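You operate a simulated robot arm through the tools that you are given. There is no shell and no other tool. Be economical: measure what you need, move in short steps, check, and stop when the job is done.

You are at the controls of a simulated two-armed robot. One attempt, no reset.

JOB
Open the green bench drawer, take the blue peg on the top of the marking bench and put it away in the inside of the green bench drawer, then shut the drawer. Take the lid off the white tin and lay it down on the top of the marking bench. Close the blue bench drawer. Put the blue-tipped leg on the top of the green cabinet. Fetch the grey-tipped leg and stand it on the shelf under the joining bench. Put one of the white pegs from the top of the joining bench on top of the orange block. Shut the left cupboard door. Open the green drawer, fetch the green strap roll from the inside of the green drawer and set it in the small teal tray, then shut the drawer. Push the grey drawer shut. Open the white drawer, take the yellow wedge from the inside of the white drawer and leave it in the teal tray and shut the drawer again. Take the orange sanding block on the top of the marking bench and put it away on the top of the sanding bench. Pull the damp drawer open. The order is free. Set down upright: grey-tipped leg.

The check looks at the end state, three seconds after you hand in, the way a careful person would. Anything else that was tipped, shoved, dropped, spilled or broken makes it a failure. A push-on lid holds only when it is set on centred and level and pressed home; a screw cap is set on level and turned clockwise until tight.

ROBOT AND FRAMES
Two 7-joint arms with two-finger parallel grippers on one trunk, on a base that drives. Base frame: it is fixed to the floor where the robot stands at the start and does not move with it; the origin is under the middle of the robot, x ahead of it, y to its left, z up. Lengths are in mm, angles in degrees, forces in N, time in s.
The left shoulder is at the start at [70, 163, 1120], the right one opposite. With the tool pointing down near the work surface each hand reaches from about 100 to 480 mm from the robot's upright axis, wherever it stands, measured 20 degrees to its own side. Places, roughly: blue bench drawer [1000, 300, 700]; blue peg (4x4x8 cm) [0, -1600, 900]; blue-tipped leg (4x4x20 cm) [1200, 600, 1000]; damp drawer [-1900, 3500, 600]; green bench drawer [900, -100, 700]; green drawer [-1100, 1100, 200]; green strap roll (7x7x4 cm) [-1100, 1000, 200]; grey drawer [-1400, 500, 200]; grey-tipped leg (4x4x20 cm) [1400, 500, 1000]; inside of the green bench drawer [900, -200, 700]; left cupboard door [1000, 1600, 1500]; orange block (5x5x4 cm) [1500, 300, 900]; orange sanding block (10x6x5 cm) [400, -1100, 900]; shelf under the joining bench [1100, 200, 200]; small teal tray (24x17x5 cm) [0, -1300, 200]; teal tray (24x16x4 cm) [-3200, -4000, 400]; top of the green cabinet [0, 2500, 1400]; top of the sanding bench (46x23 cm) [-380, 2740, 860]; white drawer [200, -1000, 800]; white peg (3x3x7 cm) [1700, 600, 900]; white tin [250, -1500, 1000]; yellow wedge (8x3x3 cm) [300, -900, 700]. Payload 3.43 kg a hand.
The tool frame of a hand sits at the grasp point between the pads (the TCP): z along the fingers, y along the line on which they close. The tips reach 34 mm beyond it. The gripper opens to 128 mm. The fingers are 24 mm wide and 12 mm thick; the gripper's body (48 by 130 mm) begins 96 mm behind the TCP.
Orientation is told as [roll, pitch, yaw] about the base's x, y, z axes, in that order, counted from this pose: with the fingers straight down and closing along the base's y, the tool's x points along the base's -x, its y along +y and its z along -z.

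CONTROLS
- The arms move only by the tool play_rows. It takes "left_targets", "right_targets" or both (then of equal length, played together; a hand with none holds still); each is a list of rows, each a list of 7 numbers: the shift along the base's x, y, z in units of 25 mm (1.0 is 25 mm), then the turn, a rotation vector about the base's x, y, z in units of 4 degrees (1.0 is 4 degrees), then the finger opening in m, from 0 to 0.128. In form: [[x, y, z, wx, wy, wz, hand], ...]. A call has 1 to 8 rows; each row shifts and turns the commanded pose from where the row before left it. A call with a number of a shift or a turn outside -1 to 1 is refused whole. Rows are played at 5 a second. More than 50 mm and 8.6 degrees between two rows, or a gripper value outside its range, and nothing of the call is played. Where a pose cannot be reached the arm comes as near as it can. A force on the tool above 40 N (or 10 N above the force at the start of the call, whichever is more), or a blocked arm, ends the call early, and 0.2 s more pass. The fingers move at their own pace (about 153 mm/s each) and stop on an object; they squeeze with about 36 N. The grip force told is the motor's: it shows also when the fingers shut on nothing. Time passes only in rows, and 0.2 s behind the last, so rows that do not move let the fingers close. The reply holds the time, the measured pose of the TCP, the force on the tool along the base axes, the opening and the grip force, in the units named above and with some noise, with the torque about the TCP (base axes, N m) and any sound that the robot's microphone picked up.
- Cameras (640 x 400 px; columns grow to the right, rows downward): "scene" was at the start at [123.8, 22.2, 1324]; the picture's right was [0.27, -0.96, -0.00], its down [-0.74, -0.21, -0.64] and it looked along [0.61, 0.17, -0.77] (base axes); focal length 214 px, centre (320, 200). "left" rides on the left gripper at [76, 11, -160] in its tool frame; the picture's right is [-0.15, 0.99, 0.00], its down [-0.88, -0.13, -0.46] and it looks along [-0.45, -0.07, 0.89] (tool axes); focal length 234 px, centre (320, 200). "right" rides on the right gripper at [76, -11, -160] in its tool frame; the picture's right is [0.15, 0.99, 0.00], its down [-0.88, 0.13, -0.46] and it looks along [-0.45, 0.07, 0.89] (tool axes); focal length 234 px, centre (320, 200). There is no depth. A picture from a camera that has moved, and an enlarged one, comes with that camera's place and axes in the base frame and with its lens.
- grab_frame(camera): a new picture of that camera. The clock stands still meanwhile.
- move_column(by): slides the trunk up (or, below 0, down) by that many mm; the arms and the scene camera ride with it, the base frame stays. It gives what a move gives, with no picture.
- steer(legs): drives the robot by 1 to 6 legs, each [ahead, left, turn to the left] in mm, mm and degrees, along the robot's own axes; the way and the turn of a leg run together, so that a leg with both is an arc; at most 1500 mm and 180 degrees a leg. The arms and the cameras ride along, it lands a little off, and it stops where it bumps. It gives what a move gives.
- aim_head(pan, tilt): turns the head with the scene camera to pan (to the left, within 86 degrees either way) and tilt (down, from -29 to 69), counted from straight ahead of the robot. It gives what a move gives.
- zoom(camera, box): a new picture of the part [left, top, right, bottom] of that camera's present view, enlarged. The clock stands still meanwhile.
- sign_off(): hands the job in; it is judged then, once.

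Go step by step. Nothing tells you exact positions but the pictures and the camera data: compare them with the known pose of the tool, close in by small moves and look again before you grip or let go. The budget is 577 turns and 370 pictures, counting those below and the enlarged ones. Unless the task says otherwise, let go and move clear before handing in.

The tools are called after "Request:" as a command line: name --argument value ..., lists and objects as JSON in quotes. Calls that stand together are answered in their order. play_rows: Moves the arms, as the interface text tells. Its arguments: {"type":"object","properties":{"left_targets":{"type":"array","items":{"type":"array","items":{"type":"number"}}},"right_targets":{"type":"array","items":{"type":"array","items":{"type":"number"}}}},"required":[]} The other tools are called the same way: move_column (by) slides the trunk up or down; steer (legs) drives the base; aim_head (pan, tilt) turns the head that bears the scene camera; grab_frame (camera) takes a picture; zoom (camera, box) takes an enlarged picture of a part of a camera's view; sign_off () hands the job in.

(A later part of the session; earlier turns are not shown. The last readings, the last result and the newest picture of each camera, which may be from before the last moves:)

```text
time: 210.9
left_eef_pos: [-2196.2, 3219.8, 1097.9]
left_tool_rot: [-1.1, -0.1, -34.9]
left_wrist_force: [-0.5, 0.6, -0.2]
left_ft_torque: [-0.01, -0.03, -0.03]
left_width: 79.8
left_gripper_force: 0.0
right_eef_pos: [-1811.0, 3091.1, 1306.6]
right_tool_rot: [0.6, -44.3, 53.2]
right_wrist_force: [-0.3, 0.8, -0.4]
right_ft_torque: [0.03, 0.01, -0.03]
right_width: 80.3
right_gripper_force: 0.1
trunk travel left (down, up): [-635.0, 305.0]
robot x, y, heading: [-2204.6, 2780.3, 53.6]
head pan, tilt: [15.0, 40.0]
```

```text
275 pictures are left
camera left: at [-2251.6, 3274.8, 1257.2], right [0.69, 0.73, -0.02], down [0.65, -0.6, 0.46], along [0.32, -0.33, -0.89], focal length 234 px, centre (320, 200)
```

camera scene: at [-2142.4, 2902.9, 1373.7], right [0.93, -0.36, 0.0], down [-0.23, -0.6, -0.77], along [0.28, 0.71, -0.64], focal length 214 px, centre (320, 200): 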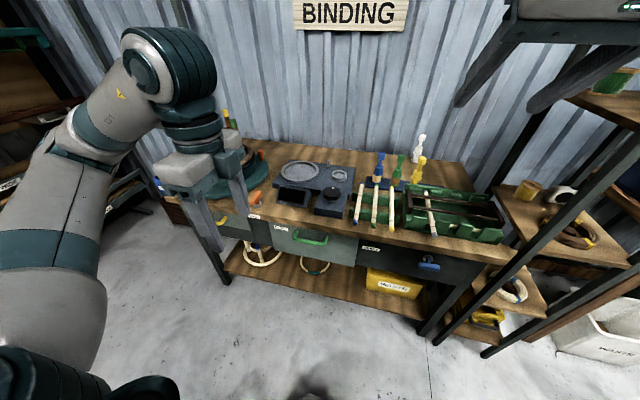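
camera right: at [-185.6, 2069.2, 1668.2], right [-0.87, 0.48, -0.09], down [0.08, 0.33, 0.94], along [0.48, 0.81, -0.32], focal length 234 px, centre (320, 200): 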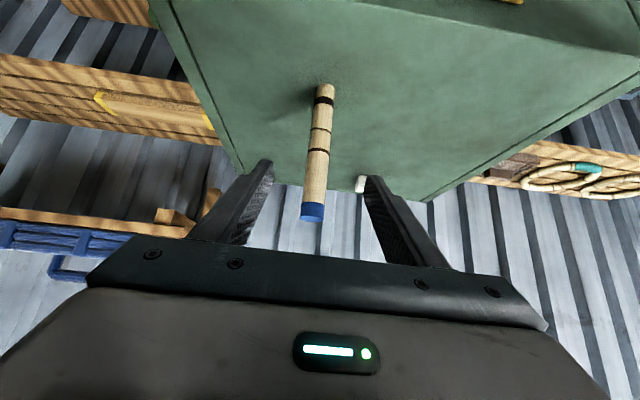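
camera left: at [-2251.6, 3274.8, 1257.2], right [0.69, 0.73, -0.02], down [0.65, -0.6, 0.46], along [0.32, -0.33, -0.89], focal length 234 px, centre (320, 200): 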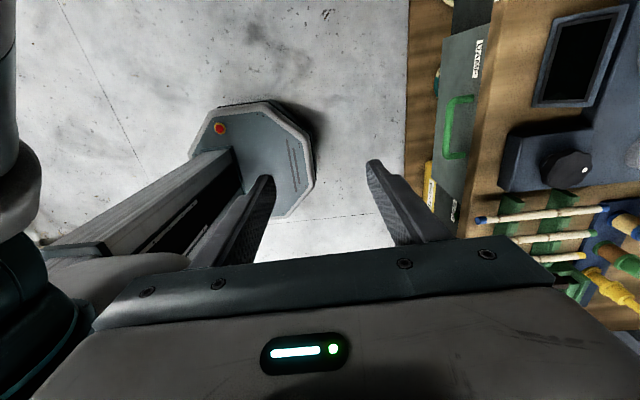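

Request:
zoom --camera "left" --box '[400, 60, 528, 140]'

Request:
zoom --camera "scene" --box '[230, 200, 390, 300]'

```text
5.00 times, centred on (464, 100) of left
camera zoom: at [-2251.6, 3274.8, 1257.2], right [0.69, 0.73, -0.02], down [0.65, -0.6, 0.46], along [0.32, -0.33, -0.89], focal length 1171 px, centre (-400, 700)
```

zoom: 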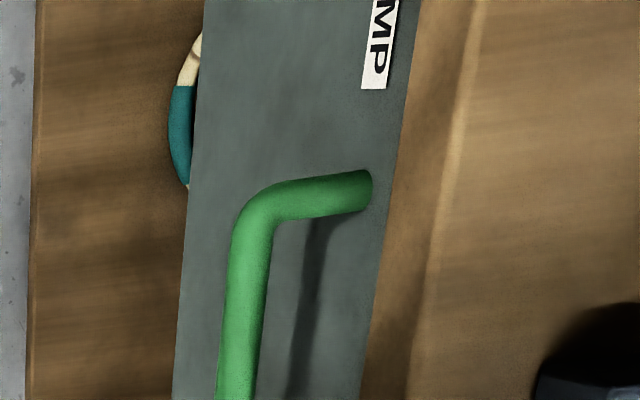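

```text
4.00 times, centred on (310, 250) of scene
camera zoom: at [-2142.4, 2902.9, 1373.7], right [0.93, -0.36, 0.0], down [-0.23, -0.6, -0.77], along [0.28, 0.71, -0.64], focal length 858 px, centre (360, 0)
```

zoom: 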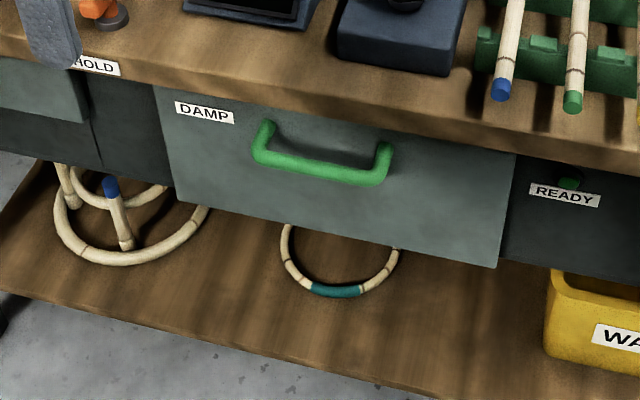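

Handle bar centre is about (-1978, 3413, 720), with ~40 mm behind it. Advancing and moving the left hand above it.

Request:
steer --legs '[[150, 0, 0]]'

Request:
play_rows --left_targets '[[0.75, 0.4, -0.9, 0.15, -0.1, 0, 0.05], [0.75, 0.4, -0.9, 0.15, -0.1, 0, 0.05], [0.75, 0.4, -0.9, 0, 0, 0, 0.05], [0.75, 0.4, -0.9, 0, 0, 0, 0.05], [0.75, 0.4, -0.9, 0, 0, 0, 0.05], [0.75, 0.4, -0.9, 0, 0, 0, 0.05]]'

Request:
grab_frame --camera "left"

Request:
grab_frame --camera "scene"

```text
time: 212.3
left_eef_pos: [-2114.0, 3336.1, 1097.7]
left_tool_rot: [-0.9, -0.2, -34.6]
left_wrist_force: [-0.1, 0.1, 0.4]
left_ft_torque: [0.0, 0.0, 0.0]
left_width: 80.3
left_gripper_force: 0.1
right_eef_pos: [-1727.9, 3207.1, 1306.7]
right_tool_rot: [0.6, -44.4, 53.6]
right_wrist_force: [-0.4, 0.1, 0.4]
right_ft_torque: [-0.01, -0.01, 0.01]
right_width: 80.1
right_gripper_force: 0.0
trunk travel left (down, up): [-635.0, 305.0]
robot x, y, heading: [-2117.6, 2897.9, 54.1]
head pan, tilt: [15.0, 40.0]
```

```text
time: 213.7
left_eef_pos: [-2023.8, 3340.4, 997.5]
left_tool_rot: [0.5, -0.1, -34.4]
left_wrist_force: [-0.3, -0.4, 0.1]
left_ft_torque: [0.03, -0.02, -0.02]
left_width: 49.9
left_gripper_force: 0.1
left hand out of reach, approached as far as the arm can: row 1, 2, 3, 4, 5, 6
right_eef_pos: [-1729.2, 3208.2, 1308.5]
right_tool_rot: [0.7, -44.2, 53.5]
right_wrist_force: [0.4, 0.1, -0.1]
right_ft_torque: [0.02, 0.0, -0.02]
right_width: 80.1
right_gripper_force: 0.0
trunk travel left (down, up): [-635.0, 305.0]
robot x, y, heading: [-2116.0, 2892.3, 54.1]
head pan, tilt: [15.0, 40.0]
```

```text
272 pictures are left
camera left: at [-2080.8, 3392.1, 1157.3], right [0.68, 0.73, 0.01], down [0.65, -0.61, 0.46], along [0.34, -0.3, -0.89], focal length 234 px, centre (320, 200)
```

left: 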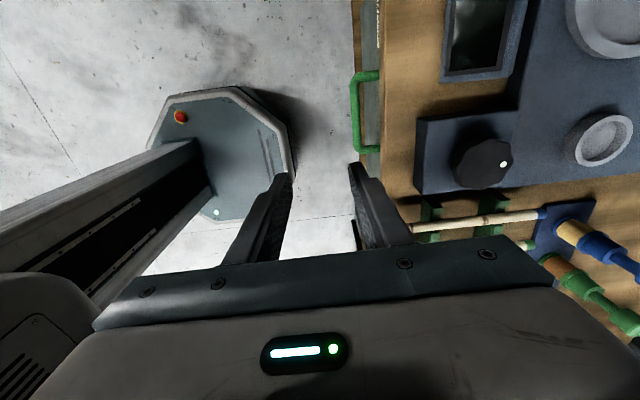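

```text
271 pictures are left
camera scene: at [-2058.6, 3019.0, 1373.8], right [0.93, -0.36, 0.0], down [-0.23, -0.6, -0.77], along [0.27, 0.72, -0.64], focal length 214 px, centre (320, 200)
```

scene: 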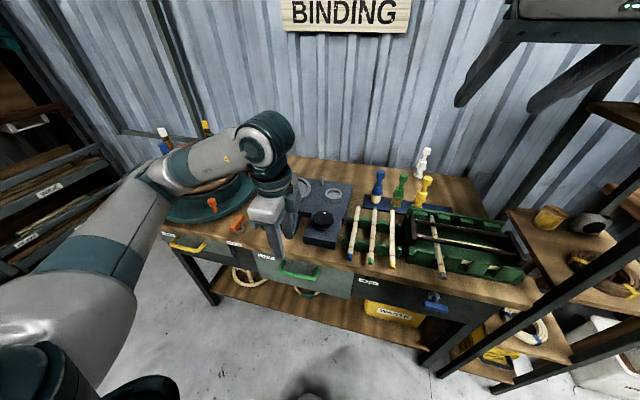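

The left arm can't hold that yaw here. I'll use the right hand instead (mirrored, comfortable side), turning it tool-down with -88° yaw while the left turns back.

Request:
steer --legs '[[-120, 330, 0]]'

Request:
play_rows --left_targets '[[-0.1, -0.14, 0.3, 0, 0, 1, 0.05], [-0.1, -0.14, 0.3, 0, 0, 1, 0.05], [-0.1, -0.14, 0.3, 0, 0, 1, 0.05], [-0.1, -0.14, 0.3, 0, 0, 1, 0.05], [-0.1, -0.14, 0.3, 0, 0, 1, 0.05], [-0.1, -0.14, 0.3, 0, 0, 1, 0.05], [-0.1, -0.14, 0.3, 0, 0, 1, 0.05], [-0.1, -0.14, 0.3, 0, 0, 1, 0.05]]' --right_targets '[[0, 0, -0.3, -0.394, 0.308, -1, 0.05], [0, 0, -0.3, -0.372, 0.335, -1, 0.05], [0, 0, -0.3, -0.347, 0.36, -1, 0.05], [0, 0, -0.3, -0.321, 0.383, -1, 0.05], [0, 0, -0.3, -0.294, 0.405, -1, 0.05], [0, 0, -0.3, -0.265, 0.424, -1, 0.05], [0, 0, -0.3, -0.235, 0.441, -1, 0.05], [0, 0, -0.3, -0.203, 0.457, -1, 0.05]]'

Request:
play_rows --left_targets '[[0, 0, 0, 0, 0, 1, 0.05], [0, 0, 0, 0, 0, 1, 0.05], [0, 0, 0, 0, 0, 1, 0.05], [0, 0, 0, 0, 0, 1, 0.05], [0, 0, 0, 0, 0, 1, 0.05], [0, 0, 0, 0, 0, 1, 0.05], [0, 0, 0, 0, 0, 1, 0.05], [0, 0, 0, 0, 0, 1, 0.05]]' --right_targets '[[0, 0, -0.3, -0.171, 0.47, -1, 0.05], [0, 0, -0.3, -0.138, 0.481, -1, 0.05], [0, 0, -0.3, -0.104, 0.489, -1, 0.05], [0, 0, -0.3, -0.07, 0.495, -1, 0.05], [0, 0, -0.3, -0.035, 0.499, -1, 0.05], [0, 0, -0.3, 0, 0.5, -1, 0.05], [0, 0, -0.3, 0.035, 0.499, -1, 0.05], [0, 0, -0.3, 0.07, 0.495, -1, 0.05]]'

Request:
play_rows --left_targets '[[0, 0, 0, 0, 0, 1, 0.05], [0, 0, 0, 0, 0, 1, 0.05], [0, 0, 0, 0, 0, 1, 0.05], [0, 0, 0, 0, 0, 1, 0.05], [0, 0, 0, 0, 0, 1, 0.05], [0, 0, 0, 0, 0, 1, 0.05]]' --right_targets '[[0, 0, -0.3, 0.104, 0.489, -1, 0.05], [0, 0, -0.3, 0.138, 0.481, -1, 0.05], [0, 0, -0.3, 0.171, 0.47, -1, 0.05], [0, 0, -0.3, 0.203, 0.457, -1, 0.05], [0, 0, -0.3, 0.235, 0.441, -1, 0.05], [0, 0, -0.3, 0.265, 0.424, -1, 0.05]]'

Request:
grab_frame --camera "right"

```text
time: 216.0
left_eef_pos: [-2362.5, 3445.3, 998.8]
left_tool_rot: [0.4, -0.1, -34.5]
left_wrist_force: [-0.3, 0.2, -0.5]
left_ft_torque: [-0.01, -0.02, -0.03]
left_width: 50.1
left_gripper_force: 0.1
right_eef_pos: [-2068.1, 3309.2, 1307.4]
right_tool_rot: [0.5, -44.3, 53.4]
right_wrist_force: [-0.1, -0.4, -0.6]
right_ft_torque: [-0.02, 0.0, 0.01]
right_width: 79.9
right_gripper_force: 0.0
trunk travel left (down, up): [-635.0, 305.0]
robot x, y, heading: [-2458.9, 2996.1, 53.9]
head pan, tilt: [15.0, 40.0]
```

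```text
time: 217.8
left_eef_pos: [-2381.2, 3413.9, 1058.9]
left_tool_rot: [0.5, -0.1, -2.5]
left_wrist_force: [0.5, -0.1, 0.6]
left_ft_torque: [0.02, 0.05, 0.01]
left_width: 50.0
left_gripper_force: 0.0
right_eef_pos: [-2067.6, 3309.9, 1246.4]
right_tool_rot: [0.5, -28.3, 21.3]
right_wrist_force: [0.0, 0.0, -0.2]
right_ft_torque: [0.0, 0.01, -0.03]
right_width: 50.2
right_gripper_force: 0.0
trunk travel left (down, up): [-635.0, 305.0]
robot x, y, heading: [-2458.6, 2998.5, 53.9]
head pan, tilt: [15.0, 40.0]
```

```text
time: 219.6
left_eef_pos: [-2382.5, 3415.2, 1057.3]
left_tool_rot: [0.5, 0.0, 29.5]
left_wrist_force: [-0.4, 0.1, 0.3]
left_ft_torque: [-0.01, -0.03, 0.03]
left_width: 49.9
left_gripper_force: 0.1
right_eef_pos: [-2067.0, 3310.5, 1187.5]
right_tool_rot: [0.2, -12.3, -10.6]
right_wrist_force: [0.3, 0.1, 0.5]
right_ft_torque: [0.01, 0.0, 0.03]
right_width: 49.8
right_gripper_force: 0.0
trunk travel left (down, up): [-635.0, 305.0]
robot x, y, heading: [-2457.5, 2993.9, 53.7]
head pan, tilt: [15.0, 40.0]
```

```text
time: 221.0
left_eef_pos: [-2380.8, 3415.0, 1057.6]
left_tool_rot: [0.6, 0.0, 53.4]
left_wrist_force: [-0.4, -0.1, -0.1]
left_ft_torque: [0.0, 0.02, -0.02]
left_width: 49.9
left_gripper_force: 0.0
right_eef_pos: [-2067.3, 3309.0, 1141.8]
right_tool_rot: [0.2, -0.3, -34.4]
right_wrist_force: [-0.1, -0.4, 0.1]
right_ft_torque: [-0.02, 0.01, -0.04]
right_width: 50.2
right_gripper_force: 0.2
trunk travel left (down, up): [-635.0, 305.0]
robot x, y, heading: [-2461.9, 2998.9, 54.0]
head pan, tilt: [15.0, 40.0]
```

```text
270 pictures are left
camera right: at [-2136.7, 3342.2, 1301.0], right [0.44, 0.9, 0.0], down [0.8, -0.39, 0.46], along [0.41, -0.2, -0.89], focal length 234 px, centre (320, 200)
```

right: 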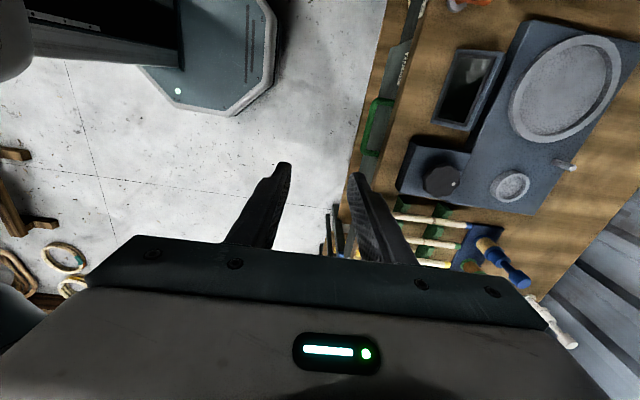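

Works. Advancing 110 mm and lowering the right hand above the handle.

Request:
steer --legs '[[110, 0, 0]]'

Request:
play_rows --right_targets '[[0.1, 0, -1, 0, 0, 0, 0.05], [0.1, 0, -1, 0, 0, 0, 0.05], [0.1, 0, -1, 0, 0, 0, 0.05], [0.1, 0, -1, 0, 0, 0, 0.05], [0, 0, -1, 0, 0, 0, 0.05], [0, 0, -1, 0, 0, 0, 0.05], [0, 0, -1, 0, 0, 0, 0.05], [0, 0, -1, 0, 0, 0, 0.05]]'

Request:
grab_frame --camera "right"

```text
time: 222.2
left_eef_pos: [-2318.6, 3503.2, 1057.9]
left_tool_rot: [0.6, -0.1, 53.6]
left_wrist_force: [-1.2, -0.1, 0.7]
left_ft_torque: [0.01, 0.0, -0.01]
left_width: 50.2
left_gripper_force: 0.1
right_eef_pos: [-2003.7, 3396.4, 1141.7]
right_tool_rot: [0.1, -0.4, -34.3]
right_wrist_force: [0.9, -0.3, 0.8]
right_ft_torque: [0.01, 0.02, 0.02]
right_width: 50.0
right_gripper_force: 0.0
trunk travel left (down, up): [-635.0, 305.0]
robot x, y, heading: [-2397.5, 3085.6, 53.8]
head pan, tilt: [15.0, 40.0]
```

```text
time: 224.0
left_eef_pos: [-2318.5, 3503.1, 1058.1]
left_tool_rot: [0.5, 0.0, 53.5]
left_wrist_force: [0.4, 0.2, 0.5]
left_ft_torque: [0.0, -0.02, 0.02]
left_width: 50.1
left_gripper_force: 0.2
right_eef_pos: [-1994.3, 3396.7, 941.2]
right_tool_rot: [0.2, -0.3, -34.4]
right_wrist_force: [-0.7, 0.0, 0.2]
right_ft_torque: [-0.01, -0.01, 0.04]
right_width: 50.2
right_gripper_force: 0.0
trunk travel left (down, up): [-635.0, 305.0]
robot x, y, heading: [-2394.4, 3087.9, 54.0]
head pan, tilt: [15.0, 40.0]
```

```text
269 pictures are left
camera right: at [-2064.8, 3429.3, 1101.0], right [0.44, 0.9, 0.0], down [0.8, -0.39, 0.46], along [0.42, -0.2, -0.89], focal length 234 px, centre (320, 200)
```

right: 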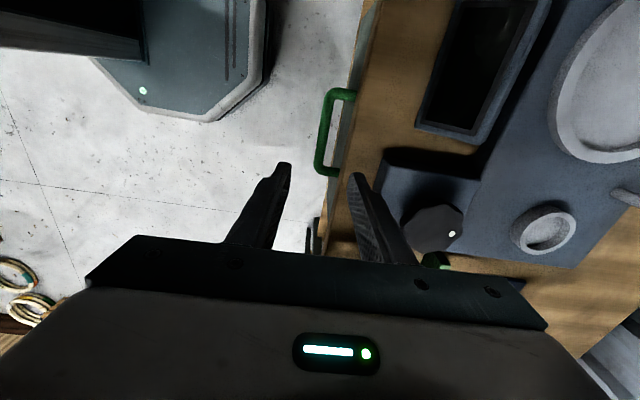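

Request:
play_rows --right_targets '[[0, 0, -1, 0, 0, 0, 0.05], [0, 0, -1, 0, 0, 0, 0.05], [0, 0, -1, 0, 0, 0, 0.05], [0, 0, -1, 0, 0, 0, 0.05], [0, 0, -1, 0, 0, 0, 0.05], [0, 0, -1, 0, 0, 0, 0.05]]'

Request:
grab_frame --camera "right"

Request:
zoom --camera "scene" --box '[320, 150, 520, 275]'

```text
time: 225.2
left_eef_pos: [-2320.3, 3501.5, 1057.7]
left_tool_rot: [0.6, -0.1, 53.5]
left_wrist_force: [-0.7, 0.1, 0.5]
left_ft_torque: [-0.02, 0.01, 0.04]
left_width: 50.1
left_gripper_force: 0.1
right_eef_pos: [-1993.5, 3400.8, 834.2]
right_tool_rot: [1.1, 0.0, -34.3]
right_wrist_force: [-2.0, -5.3, 14.7]
right_ft_torque: [0.12, -0.34, -0.14]
right_width: 47.0
right_gripper_force: 0.0
trunk travel left (down, up): [-635.0, 305.0]
robot x, y, heading: [-2394.8, 3086.0, 54.0]
head pan, tilt: [15.0, 40.0]
stopped in row 5 (right hand): the force on the tool passed its limit at 63 N (the readings are from after the stop); the commanded pose is now the measured one
```

```text
268 pictures are left
camera right: at [-2063.6, 3430.5, 992.5], right [0.44, 0.9, 0.02], down [0.8, -0.4, 0.46], along [0.42, -0.19, -0.89], focal length 234 px, centre (320, 200)
```

right: 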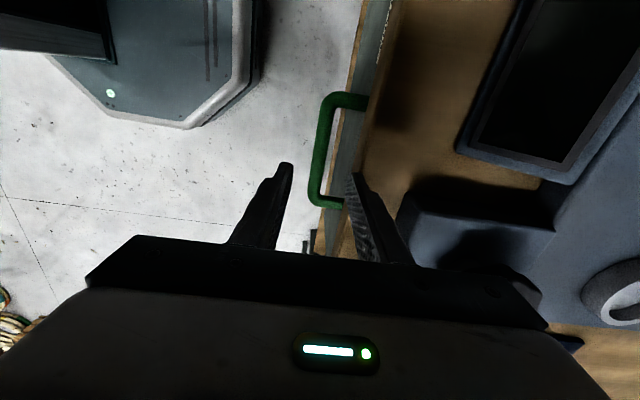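

```text
3.20 times, centred on (420, 212) of scene
camera zoom: at [-2336.5, 3207.0, 1374.0], right [0.93, -0.36, 0.0], down [-0.23, -0.6, -0.77], along [0.28, 0.72, -0.64], focal length 686 px, centre (0, 160)
```

zoom: 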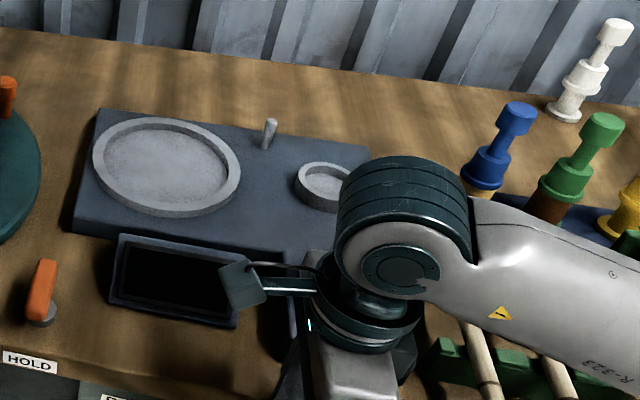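

The inner finger touched the bench edge. I'll lift a little, narrow the opening to 40 mm and go down again.

Request:
play_rows --right_targets '[[0, 0, 0.5, -0.15, 0.1, 0, 0.04], [-0.03, -0.04, 0, 0, 0, 0, 0.04], [0, 0, -0.6, 0, 0, 0, 0.04], [0, 0, -0.8, 0, 0, 0, 0.04], [0, 0, -0.8, 0, 0, 0, 0.04], [0, 0, -0.8, 0, 0, 0, 0.04]]'

Request:
grab_frame --camera "right"

```text
time: 226.5
left_eef_pos: [-2319.6, 3500.9, 1057.7]
left_tool_rot: [0.4, -0.1, 53.5]
left_wrist_force: [-0.1, 0.1, 0.2]
left_ft_torque: [-0.01, 0.03, -0.02]
left_width: 50.3
left_gripper_force: 0.1
right_eef_pos: [-1990.7, 3402.5, 789.7]
right_tool_rot: [1.0, 0.2, -34.5]
right_wrist_force: [-3.6, -8.2, 16.7]
right_ft_torque: [0.18, -0.38, -0.15]
right_width: 35.3
right_gripper_force: 0.1
trunk travel left (down, up): [-635.0, 305.0]
robot x, y, heading: [-2397.3, 3088.1, 53.7]
head pan, tilt: [15.0, 40.0]
stopped in row 6 (right hand): the force on the tool passed its limit at 62 N (the readings are from after the stop); the commanded pose is now the measured one
```

```text
266 pictures are left
camera right: at [-2061.0, 3433.9, 948.9], right [0.44, 0.9, 0.02], down [0.8, -0.4, 0.45], along [0.42, -0.19, -0.89], focal length 234 px, centre (320, 200)
```

right: 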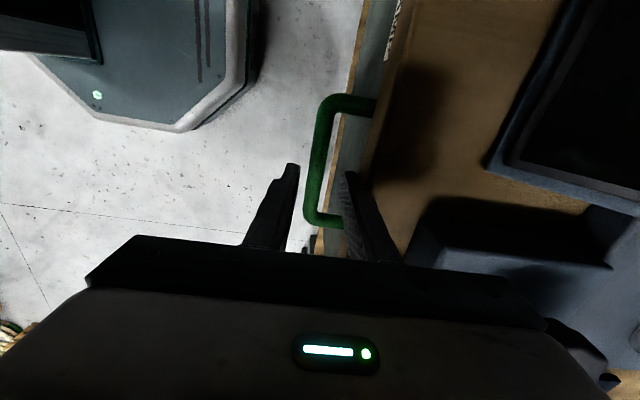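

Contact again — the hand has been nudged inward. Lift, shift back 8 mm toward me, fix the tilt and retry.

Request:
play_rows --right_targets '[[0, 0, 1, -0.2, -0.1, 0, 0.046], [-0.19, -0.26, 0.6, 0, 0, 0, 0.046], [0, 0, 0, 0, 0, 0, 0.046]]'

Request:
play_rows --right_targets '[[0, 0, -0.8, 0, 0, 0, 0.046], [0, 0, -0.8, 0, 0, 0, 0.046], [0, 0, -0.8, 0, 0, 0, 0.046], [0, 0, -0.8, 0, 0, 0, 0.046], [0, 0, -0.6, 0, 0, 0, 0.046]]'

Request:
grab_frame --camera "right"

```text
time: 227.3
left_eef_pos: [-2317.8, 3503.2, 1058.2]
left_tool_rot: [0.5, -0.2, 53.4]
left_wrist_force: [0.2, 0.1, 0.3]
left_ft_torque: [-0.03, 0.02, 0.02]
left_width: 50.1
left_gripper_force: 0.0
right_eef_pos: [-1994.2, 3400.4, 827.4]
right_tool_rot: [0.7, -0.6, -34.5]
right_wrist_force: [-0.5, -0.6, 1.9]
right_ft_torque: [0.02, -0.05, 0.03]
right_width: 45.0
right_gripper_force: 0.0
trunk travel left (down, up): [-635.0, 305.0]
robot x, y, heading: [-2395.0, 3086.8, 54.1]
head pan, tilt: [15.0, 40.0]
```

```text
time: 228.0
left_eef_pos: [-2318.2, 3501.0, 1057.6]
left_tool_rot: [0.4, -0.1, 53.4]
left_wrist_force: [0.2, 0.7, -0.1]
left_ft_torque: [-0.05, 0.01, -0.04]
left_width: 49.9
left_gripper_force: 0.0
right_eef_pos: [-1993.4, 3399.5, 789.5]
right_tool_rot: [1.3, -0.4, -34.5]
right_wrist_force: [-1.8, -8.1, 17.7]
right_ft_torque: [0.51, -0.18, -0.09]
right_width: 41.9
right_gripper_force: 0.1
trunk travel left (down, up): [-635.0, 305.0]
robot x, y, heading: [-2394.1, 3086.4, 53.6]
head pan, tilt: [15.0, 40.0]
stopped in row 3 (right hand): the force on the tool passed its limit at 57 N (the readings are from after the stop); the commanded pose is now the measured one
```

```text
265 pictures are left
camera right: at [-2064.3, 3430.9, 947.9], right [0.44, 0.9, 0.02], down [0.79, -0.4, 0.46], along [0.43, -0.19, -0.89], focal length 234 px, centre (320, 200)
```

right: 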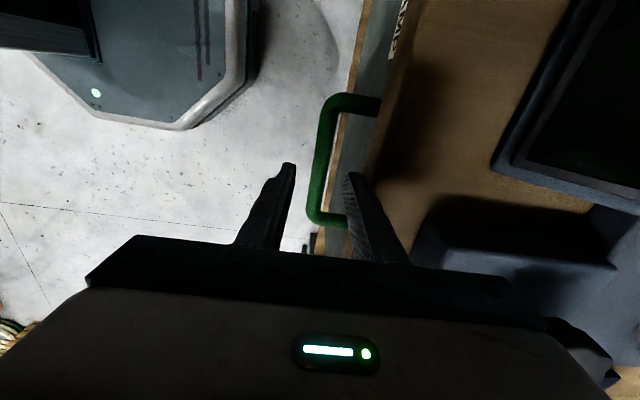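

Request:
zoom --camera "right" --box '[270, 80, 430, 260]'

```text
2.22 times, centred on (350, 170) of right
camera zoom: at [-2064.3, 3430.9, 947.9], right [0.44, 0.9, 0.02], down [0.79, -0.4, 0.46], along [0.43, -0.19, -0.89], focal length 520 px, centre (253, 267)
```

zoom: 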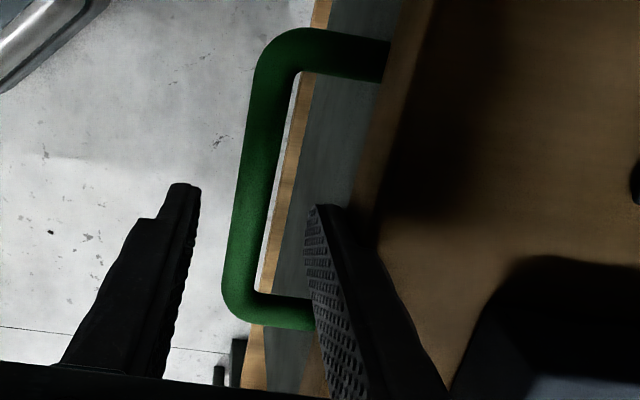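

I see: the inner finger's outer side rubs the bench edge. Lift, shift 11 mm back so that it runs just behind the bar, and descend.

Request:
play_rows --right_targets '[[0, 0, 1, -0.25, 0, 0, 0.05], [-0.26, -0.36, 0.4, 0, 0, 0, 0.05], [0, 0, 0, 0, 0, 0, 0.05]]'

Request:
play_rows --right_targets '[[0, 0, -0.8, 0, 0, 0, 0.05], [0, 0, -0.8, 0, 0, 0, 0.05], [0, 0, -0.8, 0, 0, 0, 0.05], [0, 0, -0.8, 0, 0, 0, 0.05], [0, 0, -0.4, 0, 0, 0, 0.05]]'

Request:
zoom --camera "right" --box '[270, 80, 430, 260]'

```text
time: 228.8
left_eef_pos: [-2319.2, 3503.3, 1058.0]
left_tool_rot: [0.5, -0.1, 53.6]
left_wrist_force: [-0.1, 0.1, 0.3]
left_ft_torque: [0.02, -0.03, 0.01]
left_width: 50.1
left_gripper_force: 0.2
right_eef_pos: [-1999.0, 3391.9, 822.7]
right_tool_rot: [0.4, -1.0, -34.5]
right_wrist_force: [0.2, 0.4, 0.0]
right_ft_torque: [0.0, 0.0, -0.02]
right_width: 50.1
right_gripper_force: 0.1
trunk travel left (down, up): [-635.0, 305.0]
robot x, y, heading: [-2396.7, 3085.4, 54.1]
head pan, tilt: [15.0, 40.0]
```

```text
time: 230.0
left_eef_pos: [-2317.9, 3501.8, 1058.3]
left_tool_rot: [0.5, 0.0, 53.5]
left_wrist_force: [-0.2, 0.5, 0.3]
left_ft_torque: [-0.06, 0.02, 0.02]
left_width: 50.1
left_gripper_force: 0.1
right_eef_pos: [-1998.2, 3392.3, 732.5]
right_tool_rot: [0.3, -0.9, -34.5]
right_wrist_force: [0.5, 0.2, -0.1]
right_ft_torque: [0.0, -0.02, 0.0]
right_width: 50.1
right_gripper_force: 0.2
trunk travel left (down, up): [-635.0, 305.0]
robot x, y, heading: [-2394.6, 3087.3, 54.0]
head pan, tilt: [15.0, 40.0]
```

```text
2.22 times, centred on (350, 170) of right
camera zoom: at [-2070.2, 3426.7, 890.1], right [0.44, 0.9, 0.0], down [0.79, -0.39, 0.47], along [0.42, -0.2, -0.88], focal length 520 px, centre (253, 267)
```

zoom: 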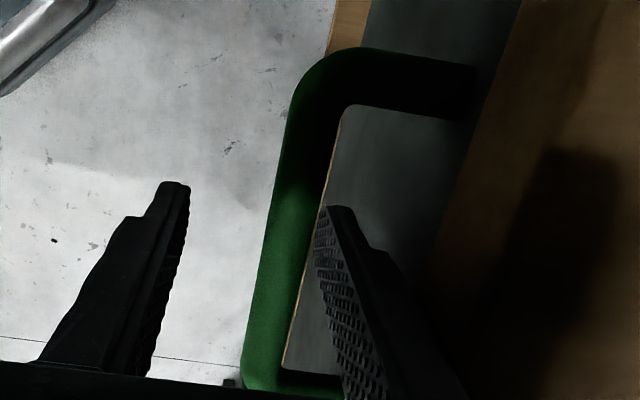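

Finger is behind the bar. Pulling the drawer out.

Request:
play_rows --right_targets '[[0, 0, -0.3, 0, 0, 0, 0.04], [-0.59, -0.81, 0, 0, 0, 0, 0.03], [-0.59, -0.81, 0, 0, 0, 0, 0.03], [-0.59, -0.81, 0, 0, 0, 0, 0.03], [-0.59, -0.81, 0, 0, 0, 0, 0.03], [-0.59, -0.81, 0, 0, 0, 0, 0.03], [-0.59, -0.81, 0, 0, 0, 0, 0.03], [-0.59, -0.81, 0, 0, 0, 0, 0.03]]'

Request:
aim_head --pan -15 --tilt 45

Request:
grab_frame --camera "scene"

```text
time: 231.8
left_eef_pos: [-2318.4, 3501.4, 1057.5]
left_tool_rot: [0.5, -0.1, 53.5]
left_wrist_force: [0.1, -0.3, 0.2]
left_ft_torque: [-0.02, 0.01, 0.01]
left_width: 50.1
left_gripper_force: 0.1
right_eef_pos: [-2103.3, 3247.7, 724.9]
right_tool_rot: [0.3, -0.9, -34.4]
right_wrist_force: [-0.1, 0.3, -0.3]
right_ft_torque: [0.02, 0.01, -0.02]
right_width: 30.1
right_gripper_force: 0.1
trunk travel left (down, up): [-635.0, 305.0]
robot x, y, heading: [-2395.1, 3085.0, 53.9]
head pan, tilt: [15.0, 40.0]
```

```text
time: 232.7
left_eef_pos: [-2317.5, 3502.9, 1058.5]
left_tool_rot: [0.5, 0.0, 53.5]
left_wrist_force: [-0.6, 0.8, -1.2]
left_ft_torque: [-0.03, 0.0, 0.0]
left_width: 49.8
left_gripper_force: 0.1
right_eef_pos: [-2101.8, 3250.2, 725.3]
right_tool_rot: [0.4, -1.1, -34.5]
right_wrist_force: [-0.1, -0.6, -0.5]
right_ft_torque: [0.0, 0.02, -0.01]
right_width: 30.0
right_gripper_force: 0.1
trunk travel left (down, up): [-635.0, 305.0]
robot x, y, heading: [-2396.0, 3085.0, 54.1]
head pan, tilt: [-15.0, 45.0]
```

```text
262 pictures are left
camera scene: at [-2302.6, 3180.2, 1366.5], right [0.63, -0.78, 0.0], down [-0.55, -0.44, -0.71], along [0.55, 0.44, -0.71], focal length 214 px, centre (320, 200)
```

scene: 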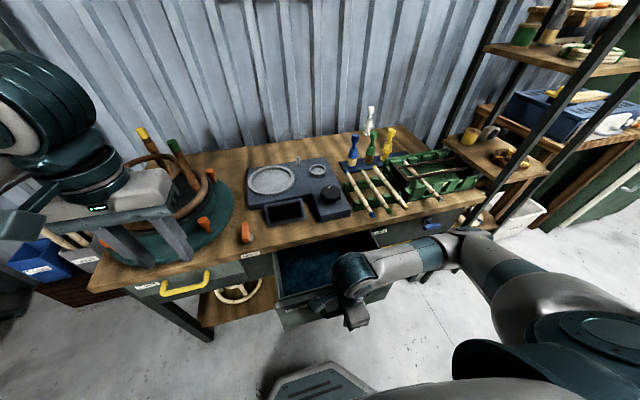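

Open by ~175 mm. A little more to be clear.

Request:
play_rows --right_targets '[[-0.59, -0.81, 0, 0, 0, 0, 0.03], [-0.59, -0.81, 0, 0, 0, 0, 0.03], [-0.59, -0.81, 0, 0, 0, 0, 0.03], [0.2, 0.27, 0, 0, 0, 0, 0.05]]'

Request:
grab_frame --camera "scene"

```text
time: 233.7
left_eef_pos: [-2317.4, 3503.0, 1057.8]
left_tool_rot: [0.5, 0.1, 53.4]
left_wrist_force: [0.1, 1.0, -0.2]
left_ft_torque: [-0.02, 0.0, 0.0]
left_width: 49.8
left_gripper_force: 0.0
right_eef_pos: [-2140.0, 3225.4, 696.8]
right_tool_rot: [0.2, -0.9, -34.3]
right_wrist_force: [0.0, -0.2, -0.5]
right_ft_torque: [-0.01, -0.02, 0.0]
right_width: 49.5
right_gripper_force: 0.0
right hand out of reach, approached as far as the arm can: row 1, 2, 3
trunk travel left (down, up): [-635.0, 305.0]
robot x, y, heading: [-2392.7, 3084.5, 53.8]
head pan, tilt: [-15.0, 45.0]
```

```text
261 pictures are left
camera scene: at [-2302.3, 3180.6, 1366.4], right [0.63, -0.78, 0.0], down [-0.55, -0.44, -0.71], along [0.55, 0.44, -0.71], focal length 214 px, centre (320, 200)
```

scene: 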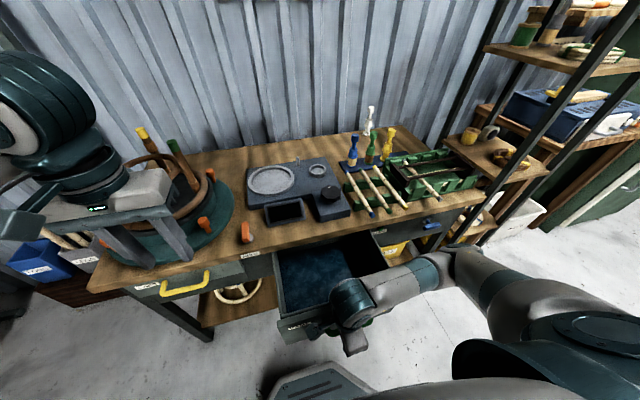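

Drawer is well open (~220 mm). Lifting the hand clear.

Request:
play_rows --right_targets '[[0.05, 0.05, 1, 0, 0, 0, 0.05], [0, 0, 1, 0, 0, 0, 0.05], [0, 0, 1, 0, 0, 0, 0.05], [0, 0, 1, 0, 0, 0, 0.05], [0, 0, 1, 0, 0, 0, 0.05], [0, 0, 1, 0, 0, 0, 0.05], [0, 0, 1, 0, 0, 0, 0.05], [0, 0, 1, 0, 0, 0, 0.05]]'

Request:
steer --legs '[[-450, 0, 0]]'

Request:
aim_head --pan -20 --tilt 40

Request:
grab_frame --camera "scene"

```text
time: 235.5
left_eef_pos: [-2318.8, 3502.1, 1057.7]
left_tool_rot: [0.4, -0.1, 53.5]
left_wrist_force: [0.0, 0.1, 0.3]
left_ft_torque: [0.01, 0.01, -0.04]
left_width: 50.0
left_gripper_force: 0.1
right_eef_pos: [-2130.2, 3305.9, 854.5]
right_tool_rot: [0.1, -1.1, -34.4]
right_wrist_force: [-0.1, 0.1, 0.4]
right_ft_torque: [-0.01, 0.03, 0.03]
right_width: 50.1
right_gripper_force: 0.0
right hand out of reach, approached as far as the arm can: row 1, 2, 3, 4, 5, 6, 7, 8
trunk travel left (down, up): [-635.0, 305.0]
robot x, y, heading: [-2393.0, 3087.2, 53.6]
head pan, tilt: [-15.0, 45.0]
```

```text
time: 238.3
left_eef_pos: [-2586.4, 3135.2, 1056.6]
left_tool_rot: [0.5, 0.0, 53.8]
left_wrist_force: [-0.2, -0.1, 0.8]
left_ft_torque: [0.02, 0.0, 0.0]
left_width: 50.1
left_gripper_force: 0.1
right_eef_pos: [-2398.2, 2939.6, 855.1]
right_tool_rot: [0.1, -1.1, -34.0]
right_wrist_force: [-0.6, -0.3, 0.5]
right_ft_torque: [-0.01, 0.0, 0.03]
right_width: 50.2
right_gripper_force: 0.0
trunk travel left (down, up): [-635.0, 305.0]
robot x, y, heading: [-2662.2, 2723.2, 54.4]
head pan, tilt: [-15.0, 45.0]
```

```text
time: 238.9
left_eef_pos: [-2587.7, 3135.6, 1057.5]
left_tool_rot: [0.6, 0.0, 54.0]
left_wrist_force: [-0.2, 0.6, -0.3]
left_ft_torque: [-0.01, 0.0, -0.05]
left_width: 49.9
left_gripper_force: 0.0
right_eef_pos: [-2397.7, 2939.8, 854.1]
right_tool_rot: [0.1, -1.2, -34.0]
right_wrist_force: [0.3, -0.3, -0.6]
right_ft_torque: [0.0, 0.01, -0.02]
right_width: 50.1
right_gripper_force: 0.1
trunk travel left (down, up): [-635.0, 305.0]
robot x, y, heading: [-2661.7, 2719.7, 54.3]
head pan, tilt: [-20.0, 40.0]
```

```text
260 pictures are left
camera scene: at [-2562.4, 2809.6, 1373.7], right [0.56, -0.83, 0.0], down [-0.53, -0.36, -0.77], along [0.63, 0.43, -0.64], focal length 214 px, centre (320, 200)
```

scene: 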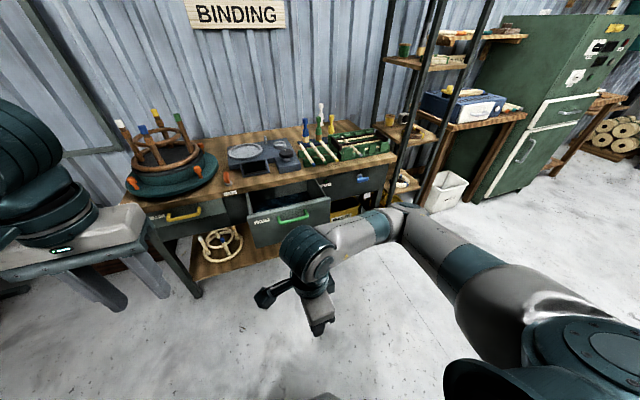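

While lifting, the hand nudged the drawer partly back (now ~158 mm open). I'll hook it again and pull it out farther with the base.

Request:
steer --legs '[[310, 0, 0]]'

Request:
play_rows --right_targets '[[0.8, 0.5, 0.3, 0, 0.25, 0, 0.05], [0.8, 0.5, 0.3, 0, 0, 0, 0.05], [0.8, 0.5, 0, 0, 0, 0, 0.05], [0.8, 0.5, 0, 0, 0, 0, 0.05], [0.8, 0.5, 0, 0, 0, 0, 0.05]]'

Request:
grab_frame --camera "right"

```text
time: 241.0
left_eef_pos: [-2411.9, 3381.8, 1058.1]
left_tool_rot: [0.5, 0.1, 54.0]
left_wrist_force: [-0.2, -0.6, 0.0]
left_ft_torque: [-0.04, 0.04, 0.0]
left_width: 49.9
left_gripper_force: 0.0
right_eef_pos: [-2220.5, 3186.1, 855.8]
right_tool_rot: [0.1, -1.0, -34.0]
right_wrist_force: [0.5, 0.1, -0.3]
right_ft_torque: [0.0, -0.03, 0.01]
right_width: 50.0
right_gripper_force: 0.0
trunk travel left (down, up): [-635.0, 305.0]
robot x, y, heading: [-2484.8, 2967.8, 54.3]
head pan, tilt: [-20.0, 40.0]
```

```text
time: 242.2
left_eef_pos: [-2410.3, 3381.5, 1057.8]
left_tool_rot: [0.5, 0.0, 54.0]
left_wrist_force: [0.3, -1.0, 0.7]
left_ft_torque: [-0.03, -0.02, 0.0]
left_width: 50.1
left_gripper_force: 0.1
right_eef_pos: [-2121.1, 3250.4, 868.6]
right_tool_rot: [-0.4, -0.2, -33.9]
right_wrist_force: [0.3, 0.9, 0.2]
right_ft_torque: [0.0, 0.0, -0.02]
right_width: 50.0
right_gripper_force: 0.1
trunk travel left (down, up): [-635.0, 305.0]
robot x, y, heading: [-2485.5, 2965.4, 54.5]
head pan, tilt: [-20.0, 40.0]
```

```text
259 pictures are left
camera right: at [-2190.0, 3284.5, 1028.1], right [0.43, 0.9, -0.01], down [0.8, -0.38, 0.46], along [0.41, -0.2, -0.89], focal length 234 px, centre (320, 200)
```

right: 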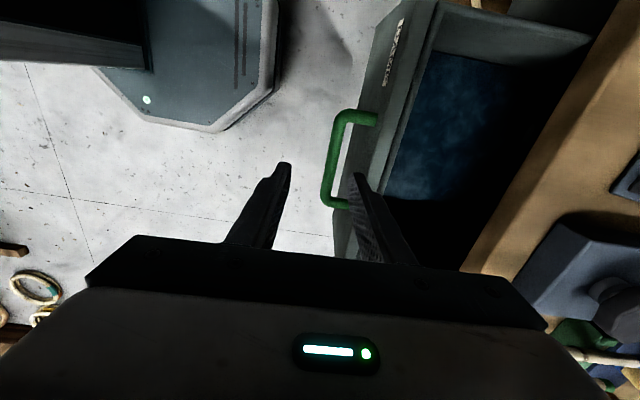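

Request:
play_rows --right_targets '[[0.86, 0, -0.5, 0, 0, 0, 0.05], [0, 0, -1, 0, 0, 0, 0.05], [0, 0, -1, 0, 0, 0, 0.05], [0, 0, -1, 0, 0, 0, 0.05]]'

Request:
zoom --camera "right" --box '[240, 80, 440, 260]'

```text
time: 243.2
left_eef_pos: [-2410.8, 3381.3, 1057.1]
left_tool_rot: [0.5, 0.0, 54.0]
left_wrist_force: [-0.4, 0.3, -0.1]
left_ft_torque: [0.04, -0.01, 0.0]
left_width: 50.1
left_gripper_force: 0.1
right_eef_pos: [-2100.4, 3248.6, 783.4]
right_tool_rot: [-0.3, -0.2, -34.0]
right_wrist_force: [0.2, 1.1, -0.7]
right_ft_torque: [-0.01, 0.0, 0.01]
right_width: 50.0
right_gripper_force: 0.1
trunk travel left (down, up): [-635.0, 305.0]
robot x, y, heading: [-2488.0, 2963.3, 54.4]
head pan, tilt: [-20.0, 40.0]
```

```text
2.22 times, centred on (340, 170) of right
camera zoom: at [-2168.2, 3282.5, 943.7], right [0.43, 0.9, -0.01], down [0.8, -0.38, 0.46], along [0.41, -0.2, -0.89], focal length 520 px, centre (276, 267)
```

zoom: 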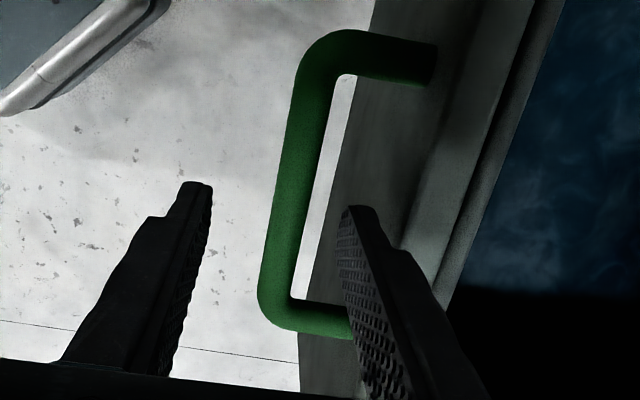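

Request:
play_rows --right_targets '[[0, 0, -1, 0, 0, 0, 0.05], [0, 0, -1, 0, 0, 0, 0.05], [0, 0, -0.4, 0, 0, 0, 0.05]]'

Request:
steer --legs '[[-120, 0, 0]]'

Request:
grab_frame --camera "scene"

```text
time: 244.0
left_eef_pos: [-2411.5, 3383.0, 1057.8]
left_tool_rot: [0.5, 0.0, 54.0]
left_wrist_force: [-1.5, -0.7, 0.0]
left_ft_torque: [0.01, 0.0, 0.01]
left_width: 50.0
left_gripper_force: 0.0
right_eef_pos: [-2099.4, 3247.2, 722.7]
right_tool_rot: [-0.3, -0.2, -33.9]
right_wrist_force: [0.2, 0.6, 0.5]
right_ft_torque: [0.02, -0.04, -0.04]
right_width: 50.0
right_gripper_force: 0.1
trunk travel left (down, up): [-635.0, 305.0]
robot x, y, heading: [-2484.0, 2963.6, 54.7]
head pan, tilt: [-20.0, 40.0]
```

```text
time: 245.1
left_eef_pos: [-2453.2, 3323.8, 1057.9]
left_tool_rot: [0.3, -0.1, 54.0]
left_wrist_force: [0.1, -0.5, -0.1]
left_ft_torque: [0.03, -0.04, 0.0]
left_width: 50.0
left_gripper_force: 0.2
right_eef_pos: [-2138.4, 3195.1, 723.8]
right_tool_rot: [0.6, -0.2, -34.6]
right_wrist_force: [11.5, 16.0, -2.7]
right_ft_torque: [-0.37, -0.11, -0.28]
right_width: 62.2
right_gripper_force: 10.3
trunk travel left (down, up): [-635.0, 305.0]
robot x, y, heading: [-2528.5, 2911.1, 54.6]
head pan, tilt: [-20.0, 40.0]
stopped in leg 1: the force on the tool passed its limit at 56 N (the readings are from after the stop); the commanded pose is now the measured one
```

```text
257 pictures are left
camera scene: at [-2427.8, 2997.3, 1373.7], right [0.57, -0.82, 0.0], down [-0.53, -0.36, -0.77], along [0.63, 0.43, -0.64], focal length 214 px, centre (320, 200)
```

scene: 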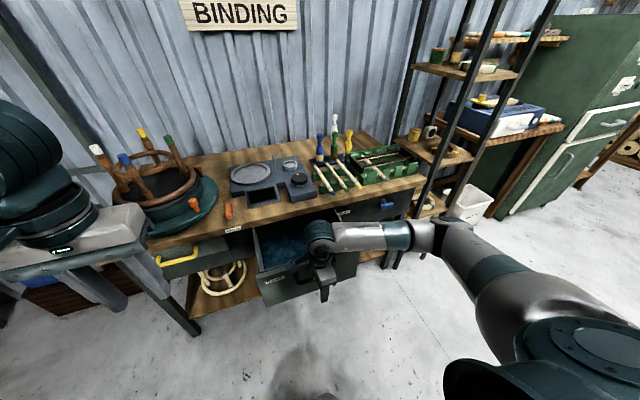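

Fully open now (hit its stop). Ease off and lift straight up.

Request:
play_rows --right_targets '[[0.25, 0.35, 0, 0, 0, 0, 0.05], [0, 0, 1, 0, 0, 0, 0.05], [0, 0, 1, 0, 0, 0, 0.05], [0, 0, 1, 0, 0, 0, 0.05], [0, 0, 1, 0, 0, 0, 0.05], [0, 0, 1, 0, 0, 0, 0.05], [0, 0, 1, 0, 0, 0, 0.05], [0, 0, 1, 0, 0, 0, 0.05]]'

Request:
steer --legs '[[-500, 0, 0]]'

Request:
aim_head --pan -40 --tilt 25

Request:
grab_frame --camera "scene"

```text
time: 246.9
left_eef_pos: [-2454.4, 3322.7, 1058.0]
left_tool_rot: [0.4, 0.0, 54.0]
left_wrist_force: [1.1, 0.1, -0.5]
left_ft_torque: [-0.02, 0.0, 0.02]
left_width: 49.9
left_gripper_force: 0.0
right_eef_pos: [-2134.1, 3204.6, 897.2]
right_tool_rot: [0.2, -0.3, -34.3]
right_wrist_force: [0.4, 0.0, -0.6]
right_ft_torque: [0.01, 0.01, 0.01]
right_width: 49.8
right_gripper_force: 0.0
trunk travel left (down, up): [-635.0, 305.0]
robot x, y, heading: [-2526.0, 2907.6, 54.2]
head pan, tilt: [-20.0, 40.0]
```

```text
time: 249.8
left_eef_pos: [-2746.9, 2911.6, 1057.5]
left_tool_rot: [0.5, 0.1, 53.6]
left_wrist_force: [0.3, 0.3, 0.7]
left_ft_torque: [-0.01, -0.02, -0.02]
left_width: 50.0
left_gripper_force: 0.1
right_eef_pos: [-2427.6, 2792.4, 897.0]
right_tool_rot: [0.2, -0.2, -34.8]
right_wrist_force: [-0.2, -0.5, 0.5]
right_ft_torque: [0.02, -0.01, -0.03]
right_width: 50.0
right_gripper_force: 0.0
trunk travel left (down, up): [-635.0, 305.0]
robot x, y, heading: [-2822.1, 2494.3, 54.4]
head pan, tilt: [-20.0, 40.0]
```

```text
time: 250.7
left_eef_pos: [-2746.3, 2911.8, 1058.4]
left_tool_rot: [0.4, 0.0, 53.7]
left_wrist_force: [0.2, 0.1, 0.5]
left_ft_torque: [0.0, -0.03, -0.01]
left_width: 49.7
left_gripper_force: 0.1
right_eef_pos: [-2428.2, 2792.0, 896.1]
right_tool_rot: [0.2, -0.3, -34.7]
right_wrist_force: [0.2, 0.4, -0.8]
right_ft_torque: [-0.03, -0.02, 0.0]
right_width: 50.0
right_gripper_force: 0.0
trunk travel left (down, up): [-635.0, 305.0]
robot x, y, heading: [-2822.0, 2495.4, 54.1]
head pan, tilt: [-40.0, 25.0]
```

```text
256 pictures are left
camera scene: at [-2703.6, 2561.7, 1397.0], right [0.24, -0.97, 0.0], down [-0.41, -0.1, -0.91], along [0.88, 0.22, -0.42], focal length 214 px, centre (320, 200)
```

scene: 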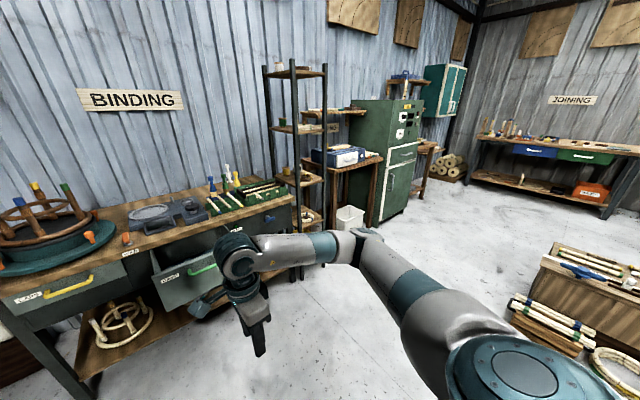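

Damp drawer is fully open. Next the low chest with the green and grey drawers; driving round to its front (facing heading 144°).

Request:
steer --legs '[[400, 0, 0], [0, 0, -90], [1450, 0, 0], [1450, 0, 0]]'

Request:
aim_head --pan -80 --tilt 35

Request:
grab_frame --camera "scene"

```text
time: 265.5
left_eef_pos: [-897.5, 1775.0, 1056.7]
left_tool_rot: [0.4, 0.2, -36.9]
left_wrist_force: [1.4, -0.9, -0.8]
left_ft_torque: [0.05, 0.08, 0.0]
left_width: 49.9
left_gripper_force: 0.0
right_eef_pos: [-1021.9, 1457.8, 894.8]
right_tool_rot: [0.0, -0.1, -125.1]
right_wrist_force: [0.3, -0.3, -0.3]
right_ft_torque: [0.08, 0.06, 0.01]
right_width: 49.9
right_gripper_force: 0.1
trunk travel left (down, up): [-635.0, 305.0]
robot x, y, heading: [-1314.3, 1854.7, -36.2]
head pan, tilt: [-40.0, 25.0]
stopped in leg 4: the robot was blocked; the commanded pose is now the measured one
```

```text
time: 266.6
left_eef_pos: [-899.9, 1777.5, 1058.0]
left_tool_rot: [0.4, 0.0, -36.9]
left_wrist_force: [0.2, -0.4, 0.4]
left_ft_torque: [0.03, -0.01, 0.0]
left_width: 50.0
left_gripper_force: 0.0
right_eef_pos: [-1024.0, 1458.9, 895.8]
right_tool_rot: [0.1, -0.1, -125.2]
right_wrist_force: [0.2, 0.1, 0.4]
right_ft_torque: [-0.01, 0.01, -0.04]
right_width: 50.0
right_gripper_force: 0.0
trunk travel left (down, up): [-635.0, 305.0]
robot x, y, heading: [-1315.1, 1857.2, -36.5]
head pan, tilt: [-80.0, 35.0]
```

```text
255 pictures are left
camera scene: at [-1313.3, 1749.1, 1381.3], right [-0.9, 0.44, 0.0], down [0.25, 0.51, -0.82], along [-0.36, -0.73, -0.57], focal length 214 px, centre (320, 200)
```

scene: 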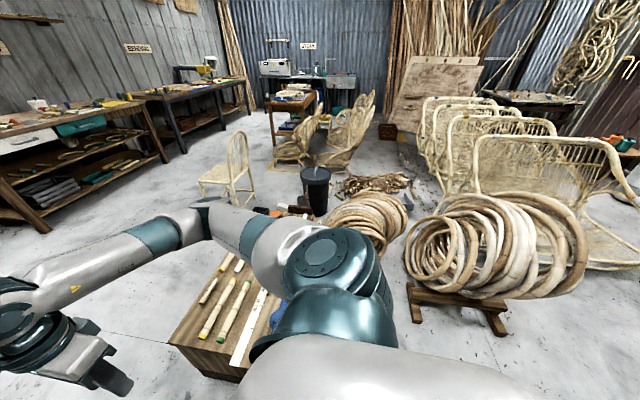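

Blocked. Looking down to see what the base met.

Request:
aim_head --pan -35 --tilt 65

Request:
grab_frame --camera "scene"

```text
time: 267.7
left_eef_pos: [-899.5, 1776.9, 1057.6]
left_tool_rot: [0.4, -0.1, -37.0]
left_wrist_force: [-0.4, -0.4, -0.4]
left_ft_torque: [-0.01, 0.04, 0.0]
left_width: 50.1
left_gripper_force: 0.2
right_eef_pos: [-1024.0, 1459.4, 896.5]
right_tool_rot: [0.1, -0.1, -125.2]
right_wrist_force: [0.2, -0.7, 0.6]
right_ft_torque: [0.03, 0.0, -0.05]
right_width: 49.8
right_gripper_force: 0.0
trunk travel left (down, up): [-635.0, 305.0]
robot x, y, heading: [-1313.2, 1858.6, -36.3]
head pan, tilt: [-35.0, 65.0]
```

```text
254 pictures are left
camera scene: at [-1255.4, 1770.8, 1341.5], right [-0.95, -0.32, 0.0], down [-0.29, 0.86, -0.42], along [0.13, -0.4, -0.91], focal length 214 px, centre (320, 200)
```

scene: 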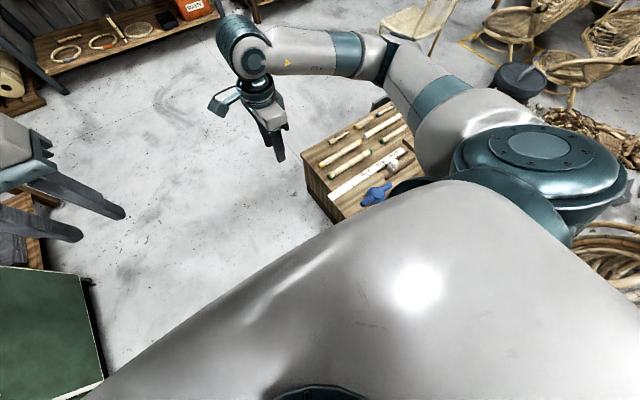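

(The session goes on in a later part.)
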